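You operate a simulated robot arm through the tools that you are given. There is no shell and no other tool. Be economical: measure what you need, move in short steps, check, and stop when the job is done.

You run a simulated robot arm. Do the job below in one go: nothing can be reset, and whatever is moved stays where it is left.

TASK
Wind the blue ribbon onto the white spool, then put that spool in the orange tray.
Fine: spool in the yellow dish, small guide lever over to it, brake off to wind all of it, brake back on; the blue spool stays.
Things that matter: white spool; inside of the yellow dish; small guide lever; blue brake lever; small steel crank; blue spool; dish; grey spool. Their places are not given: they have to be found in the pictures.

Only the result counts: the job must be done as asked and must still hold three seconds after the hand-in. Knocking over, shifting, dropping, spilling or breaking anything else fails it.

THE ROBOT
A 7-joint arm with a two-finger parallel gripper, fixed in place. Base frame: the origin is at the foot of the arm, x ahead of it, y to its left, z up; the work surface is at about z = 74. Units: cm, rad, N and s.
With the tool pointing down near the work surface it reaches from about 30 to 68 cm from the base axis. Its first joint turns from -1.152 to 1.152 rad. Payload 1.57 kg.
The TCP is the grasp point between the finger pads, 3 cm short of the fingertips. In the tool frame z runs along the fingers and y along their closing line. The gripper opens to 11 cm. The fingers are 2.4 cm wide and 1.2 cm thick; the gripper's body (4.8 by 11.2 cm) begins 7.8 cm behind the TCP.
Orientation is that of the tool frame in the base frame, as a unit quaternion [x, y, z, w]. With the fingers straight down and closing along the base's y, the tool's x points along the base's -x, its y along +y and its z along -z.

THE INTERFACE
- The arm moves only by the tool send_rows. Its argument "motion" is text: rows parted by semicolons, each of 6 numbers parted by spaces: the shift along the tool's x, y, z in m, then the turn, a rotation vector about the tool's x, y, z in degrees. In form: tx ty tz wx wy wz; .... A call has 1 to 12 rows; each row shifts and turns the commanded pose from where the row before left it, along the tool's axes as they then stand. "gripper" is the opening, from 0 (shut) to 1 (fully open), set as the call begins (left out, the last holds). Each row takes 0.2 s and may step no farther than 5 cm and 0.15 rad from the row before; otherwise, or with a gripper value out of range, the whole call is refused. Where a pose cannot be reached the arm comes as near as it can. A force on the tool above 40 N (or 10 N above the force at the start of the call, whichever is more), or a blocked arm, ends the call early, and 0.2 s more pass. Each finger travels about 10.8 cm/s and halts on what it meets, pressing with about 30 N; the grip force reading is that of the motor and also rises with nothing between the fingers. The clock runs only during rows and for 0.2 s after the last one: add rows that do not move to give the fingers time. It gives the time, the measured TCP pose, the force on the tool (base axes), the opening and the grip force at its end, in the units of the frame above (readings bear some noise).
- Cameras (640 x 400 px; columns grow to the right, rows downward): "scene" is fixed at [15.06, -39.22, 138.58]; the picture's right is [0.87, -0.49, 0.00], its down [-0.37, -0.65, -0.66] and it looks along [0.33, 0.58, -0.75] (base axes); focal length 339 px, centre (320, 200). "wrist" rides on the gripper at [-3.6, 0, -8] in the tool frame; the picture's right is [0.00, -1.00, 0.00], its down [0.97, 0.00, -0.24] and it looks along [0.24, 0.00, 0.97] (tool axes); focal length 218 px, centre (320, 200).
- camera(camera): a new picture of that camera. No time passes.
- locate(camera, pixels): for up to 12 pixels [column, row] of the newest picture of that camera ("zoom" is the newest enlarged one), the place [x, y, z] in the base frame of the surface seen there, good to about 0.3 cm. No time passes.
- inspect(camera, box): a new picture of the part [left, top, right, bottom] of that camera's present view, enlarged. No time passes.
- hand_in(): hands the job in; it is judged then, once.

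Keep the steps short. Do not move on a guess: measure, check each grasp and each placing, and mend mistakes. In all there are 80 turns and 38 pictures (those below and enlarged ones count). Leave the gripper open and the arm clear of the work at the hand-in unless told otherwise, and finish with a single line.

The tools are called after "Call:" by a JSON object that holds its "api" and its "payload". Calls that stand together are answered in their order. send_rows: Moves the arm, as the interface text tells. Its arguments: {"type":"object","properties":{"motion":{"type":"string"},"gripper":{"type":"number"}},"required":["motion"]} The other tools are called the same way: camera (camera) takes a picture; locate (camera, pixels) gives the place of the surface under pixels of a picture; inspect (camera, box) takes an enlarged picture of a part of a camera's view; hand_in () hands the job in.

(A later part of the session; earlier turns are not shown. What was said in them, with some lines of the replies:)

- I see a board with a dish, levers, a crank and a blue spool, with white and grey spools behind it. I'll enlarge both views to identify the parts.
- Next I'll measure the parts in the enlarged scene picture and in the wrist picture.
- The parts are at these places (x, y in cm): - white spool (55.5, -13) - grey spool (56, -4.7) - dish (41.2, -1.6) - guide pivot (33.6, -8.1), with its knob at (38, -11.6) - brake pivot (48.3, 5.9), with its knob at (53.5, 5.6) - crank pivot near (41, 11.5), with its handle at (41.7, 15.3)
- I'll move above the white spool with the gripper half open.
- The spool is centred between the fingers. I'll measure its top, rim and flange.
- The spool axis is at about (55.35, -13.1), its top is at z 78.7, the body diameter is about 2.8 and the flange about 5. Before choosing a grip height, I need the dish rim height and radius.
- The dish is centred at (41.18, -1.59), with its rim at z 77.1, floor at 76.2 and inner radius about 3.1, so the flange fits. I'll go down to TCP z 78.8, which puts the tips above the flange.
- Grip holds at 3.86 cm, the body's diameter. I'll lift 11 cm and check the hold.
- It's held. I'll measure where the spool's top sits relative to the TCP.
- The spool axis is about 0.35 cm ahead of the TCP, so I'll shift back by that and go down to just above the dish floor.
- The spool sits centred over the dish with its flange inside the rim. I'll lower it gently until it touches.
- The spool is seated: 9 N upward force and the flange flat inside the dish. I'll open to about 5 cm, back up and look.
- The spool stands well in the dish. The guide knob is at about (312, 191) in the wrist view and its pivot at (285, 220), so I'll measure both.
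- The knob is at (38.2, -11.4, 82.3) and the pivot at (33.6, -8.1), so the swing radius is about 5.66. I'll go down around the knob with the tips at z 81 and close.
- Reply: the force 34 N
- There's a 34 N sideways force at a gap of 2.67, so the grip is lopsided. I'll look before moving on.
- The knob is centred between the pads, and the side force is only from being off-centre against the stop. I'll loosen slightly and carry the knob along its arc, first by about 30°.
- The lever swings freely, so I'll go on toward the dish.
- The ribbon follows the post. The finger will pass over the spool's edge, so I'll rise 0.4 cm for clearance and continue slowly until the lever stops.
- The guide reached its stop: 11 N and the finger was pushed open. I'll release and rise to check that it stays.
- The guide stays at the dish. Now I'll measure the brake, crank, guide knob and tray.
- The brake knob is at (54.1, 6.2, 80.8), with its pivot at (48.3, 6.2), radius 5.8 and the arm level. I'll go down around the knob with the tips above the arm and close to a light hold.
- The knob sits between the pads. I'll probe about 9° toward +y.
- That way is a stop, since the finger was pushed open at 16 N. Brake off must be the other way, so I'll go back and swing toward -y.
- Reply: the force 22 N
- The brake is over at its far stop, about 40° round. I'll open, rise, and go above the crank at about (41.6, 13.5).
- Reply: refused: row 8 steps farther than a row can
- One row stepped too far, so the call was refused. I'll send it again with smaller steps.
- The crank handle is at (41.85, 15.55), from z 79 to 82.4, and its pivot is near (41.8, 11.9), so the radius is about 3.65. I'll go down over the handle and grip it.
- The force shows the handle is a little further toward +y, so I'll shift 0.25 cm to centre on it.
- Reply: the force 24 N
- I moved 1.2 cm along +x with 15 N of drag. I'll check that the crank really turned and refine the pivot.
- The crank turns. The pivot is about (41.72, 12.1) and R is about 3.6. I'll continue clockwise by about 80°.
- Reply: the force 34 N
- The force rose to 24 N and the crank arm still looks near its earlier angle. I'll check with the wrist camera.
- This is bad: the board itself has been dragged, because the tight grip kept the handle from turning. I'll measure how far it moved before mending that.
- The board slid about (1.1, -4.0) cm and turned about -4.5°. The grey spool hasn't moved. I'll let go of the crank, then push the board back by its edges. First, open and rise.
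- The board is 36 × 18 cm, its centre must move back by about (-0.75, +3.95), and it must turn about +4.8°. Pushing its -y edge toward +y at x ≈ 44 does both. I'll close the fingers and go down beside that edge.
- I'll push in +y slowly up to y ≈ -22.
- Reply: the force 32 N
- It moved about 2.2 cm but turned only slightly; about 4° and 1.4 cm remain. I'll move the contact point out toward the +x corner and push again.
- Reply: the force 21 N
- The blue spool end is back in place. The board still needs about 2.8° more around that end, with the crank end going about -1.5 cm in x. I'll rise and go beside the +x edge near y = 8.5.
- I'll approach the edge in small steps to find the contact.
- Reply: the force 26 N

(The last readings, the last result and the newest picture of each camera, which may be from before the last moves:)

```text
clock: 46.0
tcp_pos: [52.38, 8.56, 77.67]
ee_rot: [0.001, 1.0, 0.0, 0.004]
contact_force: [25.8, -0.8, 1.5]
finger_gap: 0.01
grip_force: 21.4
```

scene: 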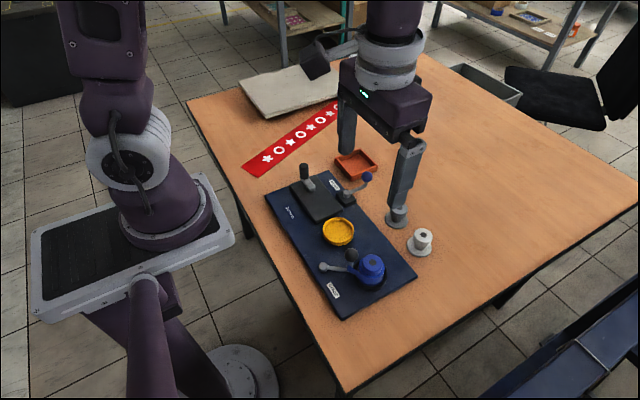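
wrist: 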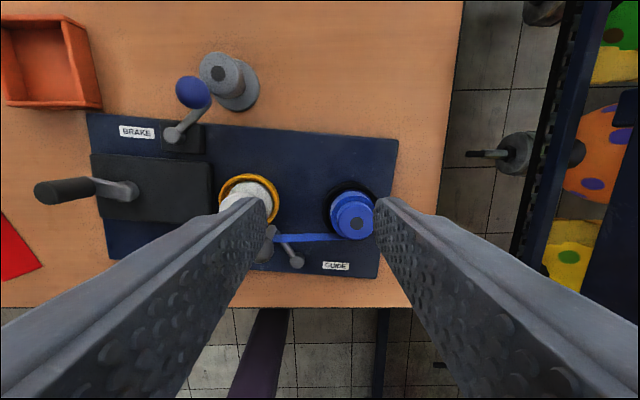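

Contact is at x ≈ 52.4. The edge's original x of about 50.1 corresponds to TCP 51.3, so I'll push to there.

Call:
{"api": "send_rows", "payload": {"motion": "0.004 0 0 0 0 0; 0.004 0 0 0 0 0; 0.003 0 0 0 0 0; 0 0 0 0 0 0"}}

Call:
{"api": "inspect", "payload": {"camera": "scene", "box": [250, 140, 450, 330]}}

```text
clock: 47.0
tcp_pos: [50.94, 8.63, 77.5]
ee_rot: [-0.001, 1.0, 0.0, 0.0]
contact_force: [17.5, 7.0, 4.5]
finger_gap: 0.0
grip_force: 21.3
```

```text
2.11 times, centred on (350, 235) of scene
```

zoom: 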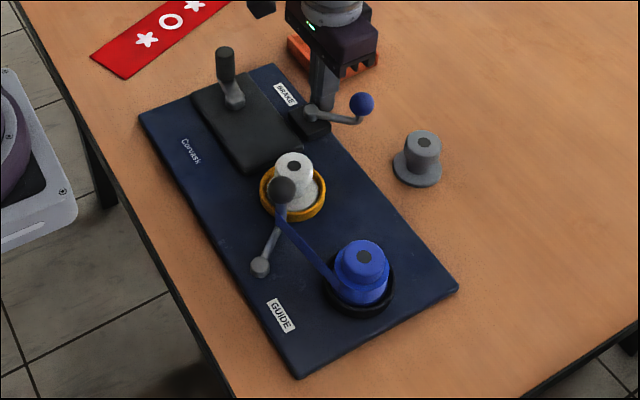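

Call:
{"api": "locate", "payload": {"camera": "zoom", "pixels": [[142, 114], [272, 66], [298, 376], [458, 290], [309, 112], [235, 98], [294, 164], [262, 265], [364, 257], [225, 52], [283, 185], [424, 142]]}}

```text
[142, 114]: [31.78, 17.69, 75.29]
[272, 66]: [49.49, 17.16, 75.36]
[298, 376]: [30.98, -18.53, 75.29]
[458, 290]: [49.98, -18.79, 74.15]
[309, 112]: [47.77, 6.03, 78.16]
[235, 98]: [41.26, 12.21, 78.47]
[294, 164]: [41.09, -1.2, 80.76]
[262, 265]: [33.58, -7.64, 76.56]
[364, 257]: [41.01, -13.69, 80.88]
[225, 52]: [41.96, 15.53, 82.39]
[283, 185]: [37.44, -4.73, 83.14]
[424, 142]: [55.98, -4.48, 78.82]
```

The board is back within about 0.4 cm. Next I'll push the crank handle with the closed fingers instead of gripping it, so it can turn freely. I'll go behind the handle, which is at about (41.9, 15.7), on its -x side.

Call:
{"api": "send_rows", "payload": {"motion": "-0.008 0 0 0 0 0; 0 0 -0.048 0 0 0; 0 0 -0.048 0 0 0; 0 0 -0.048 0 0 0; 0.032 0.0185 0 0 0 0; 0.032 0.0185 0 0 0 0; 0.032 0.0185 0 0 0 0; 0.032 0.0175 0 0 0 0; 0 0 0 0 0 0"}}

Call:
{"api": "send_rows", "payload": {"motion": "0 0 0.045 0 0 0; 0 0 0.044 0 0 0; 0 0 0 0 0 0"}}

```text
clock: 49.0
tcp_pos: [39.08, 15.9, 91.94]
ee_rot: [0.0, 1.0, 0.0, 0.0]
contact_force: [-0.3, -0.1, 0.2]
finger_gap: 0.01
grip_force: 21.8
```

```text
clock: 49.8
tcp_pos: [39.01, 15.99, 83.02]
ee_rot: [0.0, 1.0, 0.0, 0.0]
contact_force: [0.5, 1.0, 0.0]
finger_gap: 0.03
grip_force: 21.4
```

Now a gentle clockwise push of about 25°, watching the force.

Call:
{"api": "send_rows", "payload": {"motion": "-0.006 0.002 0 0 0 0; -0.006 0.0016 0 0 0 0; -0.004 0.0007 0 0 0 0; -0.004 0.0004 0 0 0 0; 0 0 0 0 0 0"}}

```text
clock: 51.0
tcp_pos: [41.01, 16.37, 83.15]
ee_rot: [0.0, 1.0, 0.0, 0.001]
contact_force: [-7.0, 0.2, -3.1]
finger_gap: 0.01
grip_force: 21.7
```

Only 7 N, so it turns. I'll continue along the circle.

Call:
{"api": "send_rows", "payload": {"motion": "-0.0075 0.001 0 0 0 0; -0.009 -0.0019 0 0 0 0; -0.0084 -0.0037 0 0 0 0; -0.0074 -0.0054 0 0 0 0; -0.0062 -0.0068 0 0 0 0; -0.0046 -0.008 0 0 0 0; 0 0 0 0 0 0"}}

```text
clock: 52.6
tcp_pos: [45.43, 13.76, 83.01]
ee_rot: [0.0, 1.0, 0.0, 0.001]
contact_force: [-4.5, -6.1, -3.9]
finger_gap: 0.0
grip_force: 21.5
```

The force direction looks odd, so I'll check with one picture.

Call:
{"api": "camera", "payload": {"camera": "wrist"}}

```text
4 pictures are left
```

wrist: 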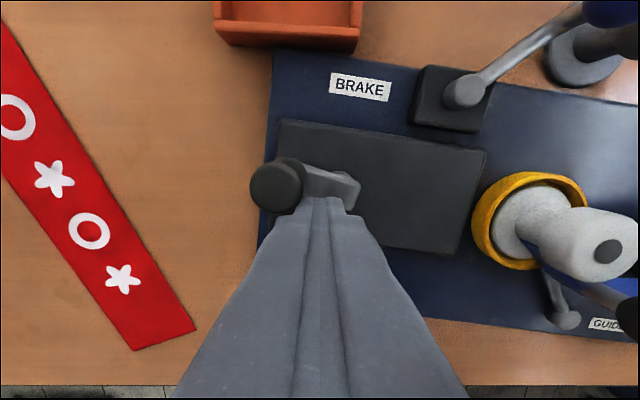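

Call:
{"api": "locate", "payload": {"camera": "wrist", "pixels": [[464, 90], [345, 190], [276, 185], [326, 178], [608, 250], [565, 320], [274, 51], [500, 215], [588, 45], [638, 108], [420, 258], [485, 155]]}}

```text
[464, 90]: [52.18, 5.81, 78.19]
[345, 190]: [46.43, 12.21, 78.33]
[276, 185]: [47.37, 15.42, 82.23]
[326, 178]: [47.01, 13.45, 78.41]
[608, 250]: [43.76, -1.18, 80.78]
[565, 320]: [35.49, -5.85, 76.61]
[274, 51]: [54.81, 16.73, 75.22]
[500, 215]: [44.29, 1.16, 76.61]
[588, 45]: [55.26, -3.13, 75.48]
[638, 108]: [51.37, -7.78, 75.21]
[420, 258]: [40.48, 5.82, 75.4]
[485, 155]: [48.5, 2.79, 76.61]
```

The board was dragged again, now about +5 cm in x at the crank end, so the crank is locked clockwise. The next test is counter-clockwise, and that push also brings the board back. I'll go to the handle's +x side and push toward -x.

Call:
{"api": "send_rows", "payload": {"motion": "0.004 0.002 0 0 0 0; 0 0 -0.04 0 0 0; -0.036 0.012 0 0 0 0; -0.016 0.007 0 0 0 0; 0 0 0.04 0 0 0; 0 0 0 0 0 0"}}

Call:
{"api": "send_rows", "payload": {"motion": "0.004 0 0 0 0 0; 0.004 0 0 0 0 0; 0.004 0 0 0 0 0; 0.004 0 0 0 0 0; 0 0 0 0 0 0"}}

```text
clock: 54.0
tcp_pos: [50.27, 16.01, 83.14]
ee_rot: [-0.001, 1.0, -0.001, 0.0]
contact_force: [-0.8, 0.6, 0.2]
finger_gap: 0.0
grip_force: 20.6
```

```text
clock: 55.2
tcp_pos: [48.53, 15.86, 83.03]
ee_rot: [0.0, 1.0, 0.0, 0.0]
contact_force: [0.1, -0.4, 0.2]
finger_gap: 0.01
grip_force: 21.6
```

Almost no force, so counter-clockwise is the free direction. I'll continue counter-clockwise around the pivot at about (46.3, 12.2).

Call:
{"api": "send_rows", "payload": {"motion": "0.0139 0.0066 0 0 0 0; 0.0153 0.0003 0 0 0 0; 0.0144 -0.005 0 0 0 0; 0.0119 -0.0096 0 0 0 0; 0 0 0 0 0 0"}}

Call:
{"api": "camera", "payload": {"camera": "wrist"}}

```text
clock: 56.4
tcp_pos: [42.96, 15.26, 83.0]
ee_rot: [0.0, 1.0, 0.0, 0.0]
contact_force: [0.1, -0.3, 0.4]
finger_gap: 0.0
grip_force: 21.4
```

```text
3 pictures are left
```

wrist: 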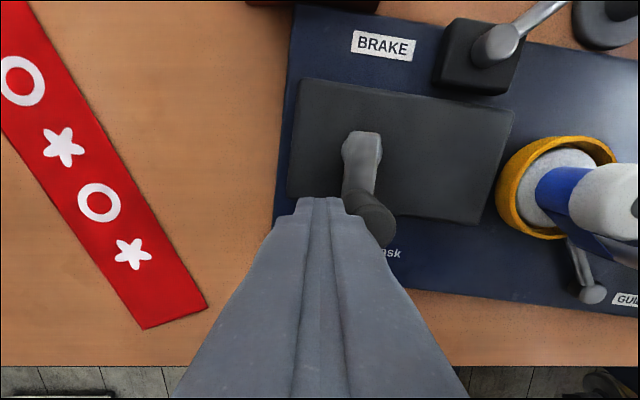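

The crank turns, and blue ribbon is going onto the white spool. I'll measure the pivot and handle again.

Call:
{"api": "locate", "payload": {"camera": "wrist", "pixels": [[362, 148], [376, 215], [376, 228], [494, 45], [560, 190], [592, 294], [291, 30], [610, 185], [349, 158], [379, 160]]}}

```text
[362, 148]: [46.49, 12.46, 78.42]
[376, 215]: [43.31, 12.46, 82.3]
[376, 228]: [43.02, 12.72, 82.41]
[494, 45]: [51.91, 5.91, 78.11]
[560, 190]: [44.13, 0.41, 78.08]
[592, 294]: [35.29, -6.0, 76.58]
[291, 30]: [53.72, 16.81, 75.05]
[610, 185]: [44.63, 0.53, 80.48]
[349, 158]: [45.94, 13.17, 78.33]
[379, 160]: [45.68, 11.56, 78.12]
```

Pivot is at about (46.3, 12.35), and the finger is behind the handle. I'll do a half turn first in 30° rows.

Call:
{"api": "send_rows", "payload": {"motion": "0.0100 -0.0205 0 0 0 0; -0.0016 -0.0227 0 0 0 0; -0.0127 -0.0189 0 0 0 0; -0.0205 -0.0100 0 0 0 0; -0.0227 0.0016 0 0 0 0; -0.0189 0.0127 0 0 0 0; 0 0 0 0 0 0"}}

```text
clock: 58.0
tcp_pos: [49.59, 9.35, 82.96]
ee_rot: [-0.001, 1.0, 0.0, 0.001]
contact_force: [-0.4, -0.5, 0.8]
finger_gap: 0.0
grip_force: 20.6
```

No unwanted force. Now a full turn.

Call:
{"api": "send_rows", "payload": {"motion": "-0.0100 0.0205 0 0 0 0; 0.0016 0.0227 0 0 0 0; 0.0127 0.0189 0 0 0 0; 0.0205 0.0100 0 0 0 0; 0.0227 -0.0016 0 0 0 0; 0.0189 -0.0127 0 0 0 0; 0.0100 -0.0205 0 0 0 0; -0.0016 -0.0227 0 0 0 0; -0.0127 -0.0189 0 0 0 0; -0.0205 -0.0100 0 0 0 0; -0.0227 0.0016 0 0 0 0; -0.0189 0.0127 0 0 0 0"}}

Call:
{"api": "send_rows", "payload": {"motion": "-0.0100 0.0205 0 0 0 0; 0.0016 0.0227 0 0 0 0; 0.0127 0.0189 0 0 0 0; 0.0205 0.0100 0 0 0 0; 0.0227 -0.0016 0 0 0 0; 0.0189 -0.0127 0 0 0 0; 0.0100 -0.0205 0 0 0 0; -0.0016 -0.0227 0 0 0 0; -0.0127 -0.0189 0 0 0 0; -0.0205 -0.0100 0 0 0 0; -0.0227 0.0016 0 0 0 0; -0.0189 0.0127 0 0 0 0"}}

```text
clock: 60.6
tcp_pos: [49.58, 9.44, 83.09]
ee_rot: [0.0, 1.0, 0.0, 0.0]
contact_force: [-0.6, -0.3, 0.3]
finger_gap: 0.0
grip_force: 20.9
```

```text
clock: 63.2
tcp_pos: [49.59, 9.43, 82.97]
ee_rot: [0.0, 1.0, 0.0, 0.0]
contact_force: [-0.6, -0.5, -0.2]
finger_gap: 0.0
grip_force: 21.1
```

About three turns are done. I'll spend one picture to see how much ribbon is left and where things stand.

Call:
{"api": "inspect", "payload": {"camera": "scene", "box": [270, 145, 430, 300]}}

```text
2.58 times, centred on (350, 222) of scene
```

zoom: 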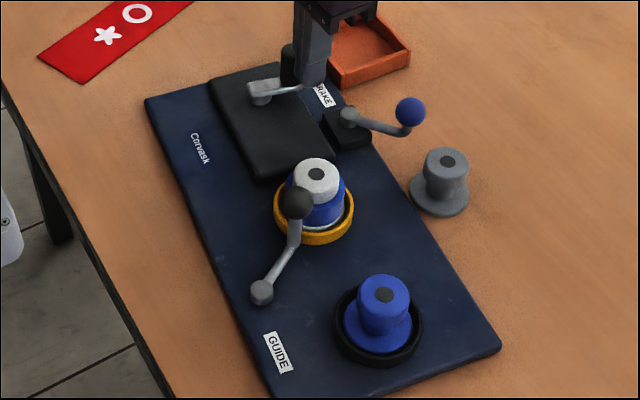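

All the ribbon is on the white spool, and the blue spool is bare with no strand between them. I'll measure everything for the next steps.

Call:
{"api": "locate", "payload": {"camera": "zoom", "pixels": [[349, 116], [410, 105], [316, 167], [297, 195], [262, 290], [384, 286], [446, 155], [147, 100], [498, 350], [372, 50], [340, 85], [409, 52]]}}

Call:
{"api": "locate", "payload": {"camera": "zoom", "pixels": [[365, 62], [375, 40], [348, 62], [385, 65], [336, 62], [316, 180], [300, 165], [332, 165], [316, 155], [440, 207], [260, 90], [291, 60]]}}

```text
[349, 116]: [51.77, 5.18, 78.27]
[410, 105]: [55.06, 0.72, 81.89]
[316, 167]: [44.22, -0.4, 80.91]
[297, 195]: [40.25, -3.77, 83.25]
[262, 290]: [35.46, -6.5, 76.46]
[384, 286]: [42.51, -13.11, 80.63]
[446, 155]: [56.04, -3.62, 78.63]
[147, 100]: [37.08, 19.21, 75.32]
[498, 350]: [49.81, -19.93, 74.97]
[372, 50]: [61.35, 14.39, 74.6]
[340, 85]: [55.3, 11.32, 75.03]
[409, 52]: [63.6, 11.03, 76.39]
```

```text
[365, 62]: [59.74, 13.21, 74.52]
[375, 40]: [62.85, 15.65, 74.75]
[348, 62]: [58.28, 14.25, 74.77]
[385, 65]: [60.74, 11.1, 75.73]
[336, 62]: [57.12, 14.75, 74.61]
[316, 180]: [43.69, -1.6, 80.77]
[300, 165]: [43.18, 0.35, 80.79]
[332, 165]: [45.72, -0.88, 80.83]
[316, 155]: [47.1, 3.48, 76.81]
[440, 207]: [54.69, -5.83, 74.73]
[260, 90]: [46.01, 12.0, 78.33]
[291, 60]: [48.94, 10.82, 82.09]
```

Brake now: pivot (51.8, 5.4), knob about (55.4, 1.1). Because the board is turned -8.5°, "on" now points to about (57.4, 4.6). I'll go above the knob and down around it with open fingers.

Call:
{"api": "send_rows", "payload": {"motion": "0.002 -0.005 0 0 0 0; 0 0 -0.045 0 0 0; 0 0 -0.045 0 0 0; -0.03 -0.03 0 0 0 0; -0.03 -0.03 0 0 0 0; 0 -0.018 0 0 0 0; 0 0 0 0 0 0; 0 0 0.045 0 0 0; 0 0 0.047 0 0 0; 0 0 0 0 0 0", "gripper": 0.5}}

Call:
{"api": "send_rows", "payload": {"motion": "0 0 0 0 0 0; 0 0 0 0 0 0", "gripper": 0.25}}

```text
clock: 65.4
tcp_pos: [55.61, 1.11, 82.84]
ee_rot: [-0.001, 1.0, 0.0, 0.0]
contact_force: [0.2, -0.2, -0.2]
finger_gap: 5.5
grip_force: 0.0
```

```text
clock: 66.0
tcp_pos: [55.51, 1.14, 82.93]
ee_rot: [0.0, 1.0, 0.0, 0.001]
contact_force: [0.2, -1.0, -0.3]
finger_gap: 2.87
grip_force: 0.8
```

The knob is caged at 2.87. I'll swing it back toward on.

Call:
{"api": "send_rows", "payload": {"motion": "-0.0075 0.0065 0 0 0 0; -0.0063 0.0077 0 0 0 0; -0.0048 0.0087 0 0 0 0; -0.0032 0.0094 0 0 0 0; 0 0 0 0 0 0"}}

```text
clock: 67.2
tcp_pos: [57.62, 4.49, 82.79]
ee_rot: [-0.001, 1.0, -0.001, 0.0]
contact_force: [-0.4, 0.7, -0.2]
finger_gap: 2.84
grip_force: 0.7
```

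Call:
{"api": "send_rows", "payload": {"motion": "-0.0005 0.004 0 0 0 0; 0 0.004 0 0 0 0; 0 0 0 0 0 0"}}

```text
clock: 68.0
tcp_pos: [57.7, 5.01, 82.85]
ee_rot: [0.0, 1.0, -0.001, 0.001]
contact_force: [2.2, -8.9, -0.7]
finger_gap: 3.42
grip_force: 3.2
```

Brake is on: the stop was felt at 9 N. I'll release, rise and move above the white spool for an overview.

Call:
{"api": "send_rows", "payload": {"motion": "0 -0.003 0 0 0 0; 0 0 0 0 0 0; 0 0 -0.04 0 0 0; 0 0 -0.04 0 0 0; 0 0 -0.035 0 0 0; 0.0345 -0.0152 0 0 0 0; 0.0345 -0.0152 0 0 0 0; 0.0345 -0.0152 0 0 0 0; 0.0345 -0.0152 0 0 0 0; 0 0 0 0 0 0", "gripper": 0.5}}

Call:
{"api": "camera", "payload": {"camera": "wrist"}}

```text
clock: 70.2
tcp_pos: [43.74, -1.43, 94.44]
ee_rot: [0.0, 1.0, 0.0, 0.0]
contact_force: [0.3, 0.0, 0.0]
finger_gap: 5.51
grip_force: 0.2
```

```text
1 pictures are left
```

wrist: 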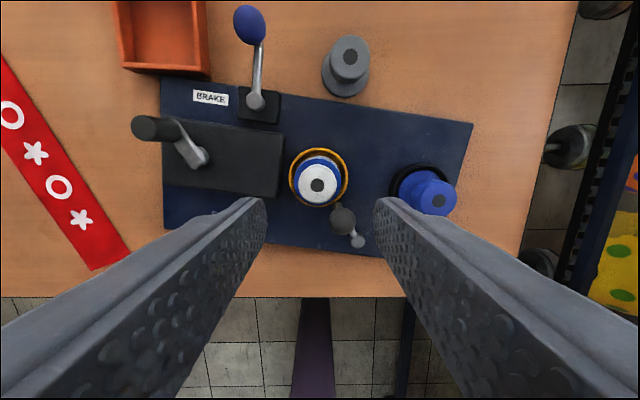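

Call:
{"api": "locate", "payload": {"camera": "wrist", "pixels": [[318, 185], [301, 188], [335, 188], [318, 168], [302, 165], [342, 212], [320, 151], [256, 101], [248, 25], [357, 241], [438, 200], [349, 57]]}}

Call:
{"api": "locate", "payload": {"camera": "wrist", "pixels": [[470, 125], [164, 80], [167, 225], [379, 254], [122, 67], [207, 72], [165, 35], [203, 3], [115, 5], [200, 157], [147, 127], [355, 85]]}}

```text
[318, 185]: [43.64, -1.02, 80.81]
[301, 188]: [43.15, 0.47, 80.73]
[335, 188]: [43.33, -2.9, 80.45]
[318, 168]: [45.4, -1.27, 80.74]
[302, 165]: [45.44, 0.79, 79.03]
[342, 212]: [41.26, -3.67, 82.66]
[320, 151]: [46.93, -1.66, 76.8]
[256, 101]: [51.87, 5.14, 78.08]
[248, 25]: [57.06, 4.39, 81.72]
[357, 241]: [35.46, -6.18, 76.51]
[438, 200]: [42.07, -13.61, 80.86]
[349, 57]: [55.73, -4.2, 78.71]
```

```text
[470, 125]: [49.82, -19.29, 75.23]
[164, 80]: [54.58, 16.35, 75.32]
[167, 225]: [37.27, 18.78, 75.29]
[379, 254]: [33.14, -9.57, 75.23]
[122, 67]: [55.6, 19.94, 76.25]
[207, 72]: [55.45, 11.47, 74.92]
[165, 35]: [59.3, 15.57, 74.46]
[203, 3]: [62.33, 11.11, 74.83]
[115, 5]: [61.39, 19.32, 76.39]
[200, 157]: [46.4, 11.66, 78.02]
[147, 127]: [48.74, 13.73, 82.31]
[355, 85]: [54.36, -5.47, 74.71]
```

Spool axis is at (43.6, -1.15) and the guide knob at (41.2, -3.7). I'll grip slightly ahead, at x 44.1, to clear the knob, with the tips at z 79 on the cap.

Call:
{"api": "send_rows", "payload": {"motion": "-0.004 0.0028 0.03 0 0 0; 0 0 0.04 0 0 0; 0 0 0.035 0 0 0; 0 0 0.019 0 0 0; 0 0 0 0 0 0", "gripper": 0.47}}

Call:
{"api": "send_rows", "payload": {"motion": "0 0 0 0 0 0; 0 0 0 0 0 0; 0 0 0 0 0 0", "gripper": 0.15}}

```text
clock: 71.4
tcp_pos: [44.24, -1.07, 81.8]
ee_rot: [0.0, 1.0, 0.0, 0.0]
contact_force: [-0.3, 0.1, -0.1]
finger_gap: 5.18
grip_force: 0.1
```

```text
clock: 72.2
tcp_pos: [44.15, -0.95, 81.92]
ee_rot: [-0.001, 1.0, 0.001, 0.0]
contact_force: [0.5, -0.1, -0.9]
finger_gap: 3.84
grip_force: 30.1
```

Firm hold at 3.84. I'll lift and carry it over the tray, whose centre is about (59.5, 15.6).

Call:
{"api": "send_rows", "payload": {"motion": "0 0 -0.01 0 0 0; 0 0 -0.02 0 0 0; 0 0 -0.04 0 0 0; 0 0 -0.04 0 0 0; 0 0 0 0 0 0; -0.0315 0.033 0 0 0 0; -0.0315 0.033 0 0 0 0; -0.0315 0.033 0 0 0 0; -0.0315 0.033 0 0 0 0; -0.0315 0.033 0 0 0 0; 0 0 0 0 0 0"}}

```text
clock: 74.6
tcp_pos: [60.01, 15.5, 93.0]
ee_rot: [0.0, 1.0, 0.0, 0.001]
contact_force: [0.2, 0.5, -0.8]
finger_gap: 3.83
grip_force: 29.8
```

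It's still held at 3.83. I'll lower to just above the tray floor.

Call:
{"api": "send_rows", "payload": {"motion": "0 0 0.045 0 0 0; 0 0 0.04 0 0 0; 0 0 0.03 0 0 0; 0 0 0.008 0 0 0; 0 0 0.002 0 0 0; 0 0 0 0 0 0"}}

Call:
{"api": "send_rows", "payload": {"motion": "0 0 0.0015 0 0 0; 0 0 0.0015 0 0 0; 0 0 0 0 0 0"}}

```text
clock: 76.0
tcp_pos: [59.9, 15.52, 80.44]
ee_rot: [0.0, 1.0, 0.0, 0.0]
contact_force: [-0.7, 0.2, -1.0]
finger_gap: 3.84
grip_force: 29.9
```

```text
clock: 76.8
tcp_pos: [59.96, 15.57, 80.27]
ee_rot: [-0.002, 1.0, 0.0, 0.001]
contact_force: [-3.4, -1.1, 25.5]
finger_gap: 3.82
grip_force: 29.5
```

The spool is on the tray floor, with 25 N of contact. I'll release, rise, close the fingers, and go beside the board's +x edge to push it back to its original place.

Call:
{"api": "send_rows", "payload": {"motion": "0 0 -0.0015 0 0 0; 0 0 0 0 0 0; 0 0 0 0 0 0", "gripper": 0.47}}

Call:
{"api": "send_rows", "payload": {"motion": "0 0 -0.02 0 0 0; 0 0 -0.045 0 0 0; 0 0 -0.05 0 0 0; 0.018 -0.0328 0 0 0 0; 0.018 -0.0328 0 0 0 0; 0 0 0 0 0 0"}}

Call:
{"api": "send_rows", "payload": {"motion": "0 0 0 0 0 0; 0 0 0.04 0 0 0; 0 0 0.045 0 0 0; 0 0 0.045 0 0 0; 0 0 0.0115 0 0 0; 0 0 0 0 0 0", "gripper": 0}}

```text
clock: 77.6
tcp_pos: [60.0, 15.56, 80.42]
ee_rot: [0.001, 1.0, 0.0, 0.0]
contact_force: [-0.4, -0.3, -0.5]
finger_gap: 5.16
grip_force: 0.0
```

```text
clock: 79.0
tcp_pos: [56.36, 8.89, 91.66]
ee_rot: [0.0, 1.0, 0.0, 0.001]
contact_force: [-0.1, 0.7, -0.1]
finger_gap: 5.18
grip_force: 0.1
```

```text
clock: 80.4
tcp_pos: [56.37, 8.96, 77.58]
ee_rot: [0.0, 1.0, -0.001, -0.001]
contact_force: [-0.6, -0.4, 0.1]
finger_gap: 0.0
grip_force: 21.1
```

I'll push -x slowly to x ≈ 51.3.

Call:
{"api": "send_rows", "payload": {"motion": "0.008 0 0 0 0 0; 0.005 0 0 0 0 0; 0.005 0 0 0 0 0; 0.005 0 0 0 0 0; 0.005 0 0 0 0 0; 0.005 0 0 0 0 0; 0.005 0 0 0 0 0; 0.005 0 0 0 0 0; 0.005 0 0 0 0 0; 0.0025 0 0 0 0 0; 0 0 0 0 0 0"}}

```text
clock: 82.8
tcp_pos: [51.42, 9.11, 77.74]
ee_rot: [-0.001, 1.0, 0.001, 0.002]
contact_force: [23.6, 5.2, -4.1]
finger_gap: 0.0
grip_force: 21.6
```

Board push is done. I'll back off, rise high, and take the last picture to check the board, tray and spools.

Call:
{"api": "send_rows", "payload": {"motion": "-0.01 0 0 0 0 0; 0 0 -0.048 0 0 0; 0 0 -0.048 0 0 0; 0 0 -0.048 0 0 0; 0 0 -0.048 0 0 0; 0 0 0 0 0 0"}}

Call:
{"api": "camera", "payload": {"camera": "wrist"}}

```text
clock: 84.2
tcp_pos: [52.49, 8.89, 96.99]
ee_rot: [-0.001, 1.0, 0.001, 0.0]
contact_force: [0.4, -0.3, -0.3]
finger_gap: 0.01
grip_force: 20.8
```

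```text
0 pictures are left
```

wrist: 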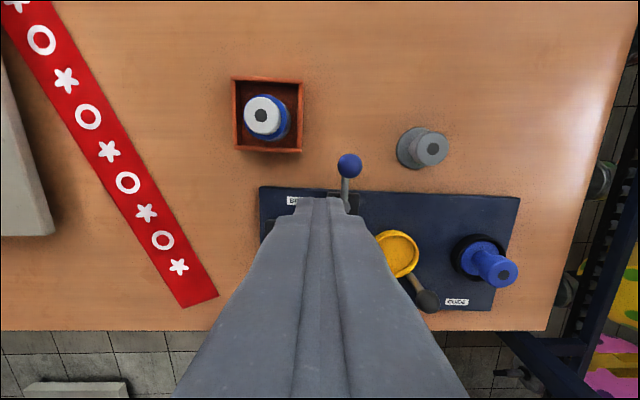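

Call:
{"api": "locate", "payload": {"camera": "wrist", "pixels": [[234, 79], [303, 84], [300, 151], [237, 147], [262, 116], [349, 166], [430, 148], [398, 255], [499, 270], [519, 198], [262, 187], [493, 308]]}}

Call:
{"api": "locate", "payload": {"camera": "wrist", "pixels": [[269, 79], [301, 115], [235, 115], [268, 151], [268, 140], [286, 128], [294, 115], [268, 90], [404, 150], [345, 195], [380, 245], [418, 250]]}}

```text
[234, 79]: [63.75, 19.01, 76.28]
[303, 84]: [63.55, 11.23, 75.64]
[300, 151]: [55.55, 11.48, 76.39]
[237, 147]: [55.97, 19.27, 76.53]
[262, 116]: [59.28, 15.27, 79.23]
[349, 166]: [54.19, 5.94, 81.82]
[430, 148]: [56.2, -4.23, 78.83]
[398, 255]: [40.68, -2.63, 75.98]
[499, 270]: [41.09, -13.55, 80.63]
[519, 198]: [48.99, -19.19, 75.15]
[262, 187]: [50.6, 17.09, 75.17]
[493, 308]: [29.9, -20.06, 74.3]
```

```text
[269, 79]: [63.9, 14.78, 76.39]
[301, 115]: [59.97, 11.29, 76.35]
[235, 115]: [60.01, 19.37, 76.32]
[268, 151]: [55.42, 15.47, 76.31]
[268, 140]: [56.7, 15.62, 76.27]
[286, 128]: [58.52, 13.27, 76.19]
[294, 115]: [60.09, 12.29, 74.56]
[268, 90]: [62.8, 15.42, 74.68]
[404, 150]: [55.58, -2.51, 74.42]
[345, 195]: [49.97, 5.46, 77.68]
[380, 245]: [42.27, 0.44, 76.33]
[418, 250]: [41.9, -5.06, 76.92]
```

The board is back within about half a cm. The white spool stands in the tray and the grey spool is unmoved. The tray had been nudged about +2.3 cm in x, so I'll push it back from its far side, first checking the reach above it.

Call:
{"api": "send_rows", "payload": {"motion": "-0.01 0.01 0.045 0 0 0; -0.032 0.014 0.03 0 0 0; -0.032 0.014 0 0 0 0; -0.032 0.014 0 0 0 0; -0.029 0.013 0 0 0 0; 0 0 0 0 0 0"}}

```text
clock: 85.6
tcp_pos: [65.91, 15.26, 89.34]
ee_rot: [0.0, 1.0, 0.0, -0.001]
contact_force: [-0.7, -0.3, -0.2]
finger_gap: 0.0
grip_force: 21.1
5 turns are left
```

Call:
{"api": "send_rows", "payload": {"motion": "-0.002 0 0.04 0 0 0; 0 0 0.04 0 0 0; 0 0 0.025 0 0 0; 0 0 0.011 0 0 0; 0 0 0 0 0 0"}}

```text
clock: 86.8
tcp_pos: [65.99, 15.56, 77.65]
ee_rot: [0.0, 1.0, 0.0, 0.0]
contact_force: [1.4, -0.6, -0.6]
finger_gap: 0.0
grip_force: 21.1
4 turns are left
```

The finger is beside the tray without contact. I'll push it slowly in -x to TCP x ≈ 63.0, then back off a little.

Call:
{"api": "send_rows", "payload": {"motion": "0.005 0 0 0 0 0; 0.003 0 0 0 0 0; 0.003 0 0 0 0 0; 0.003 0 0 0 0 0; 0.003 0 0 0 0 0; 0.003 0 0 0 0 0; 0.003 0 0 0 0 0; 0.003 0 0 0 0 0; 0.003 0 0 0 0 0; 0.001 0 0 0 0 0; 0 0 0 0 0 0; -0.006 0 0 0 0 0"}}

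```text
clock: 89.4
tcp_pos: [63.57, 15.41, 77.68]
ee_rot: [0.0, 1.0, 0.0, -0.001]
contact_force: [-0.7, 0.9, 0.6]
finger_gap: 0.02
grip_force: 21.1
3 turns are left
```

The tray is back. I'll back off a little more, rise clear of the work, and then open the gripper.

Call:
{"api": "send_rows", "payload": {"motion": "-0.008 0 0 0 0 0; 0 0 -0.045 0 0 0; 0 0 -0.048 0 0 0; 0 0 -0.048 0 0 0; 0 0 -0.048 0 0 0; 0.03 -0.03 0 0 0 0; 0.03 -0.03 0 0 0 0; 0.03 -0.03 0 0 0 0; 0 0 0 0 0 0"}}

Call:
{"api": "send_rows", "payload": {"motion": "0 0 0 0 0 0; 0 0 0 0 0 0; 0 0 0 0 0 0; 0 0 0 0 0 0", "gripper": 1}}

```text
clock: 91.4
tcp_pos: [55.44, 6.37, 96.64]
ee_rot: [0.0, 1.0, 0.0, 0.0]
contact_force: [0.2, -0.7, -1.0]
finger_gap: 0.0
grip_force: 21.2
```

```text
clock: 92.4
tcp_pos: [55.45, 6.49, 96.73]
ee_rot: [0.0, 1.0, 0.0, 0.0]
contact_force: [1.3, 0.1, 1.6]
finger_gap: 11.0
grip_force: 0.1
2 turns are left
```

The arm is clear and the gripper is open, so I'll hand in.

Call:
{"api": "hand_in", "payload": {}}

```text
The job is handed in.
```

The blue ribbon is fully wound on the white spool, which stands in the orange tray with the brake back on, but I dragged the board twice and nudged the tray while cranking; I pushed the board back to within about 0.5 cm (still about 2.5° turned) and pushed the tray back unseen with no pictures left, so this may fail the no-shifting rule.
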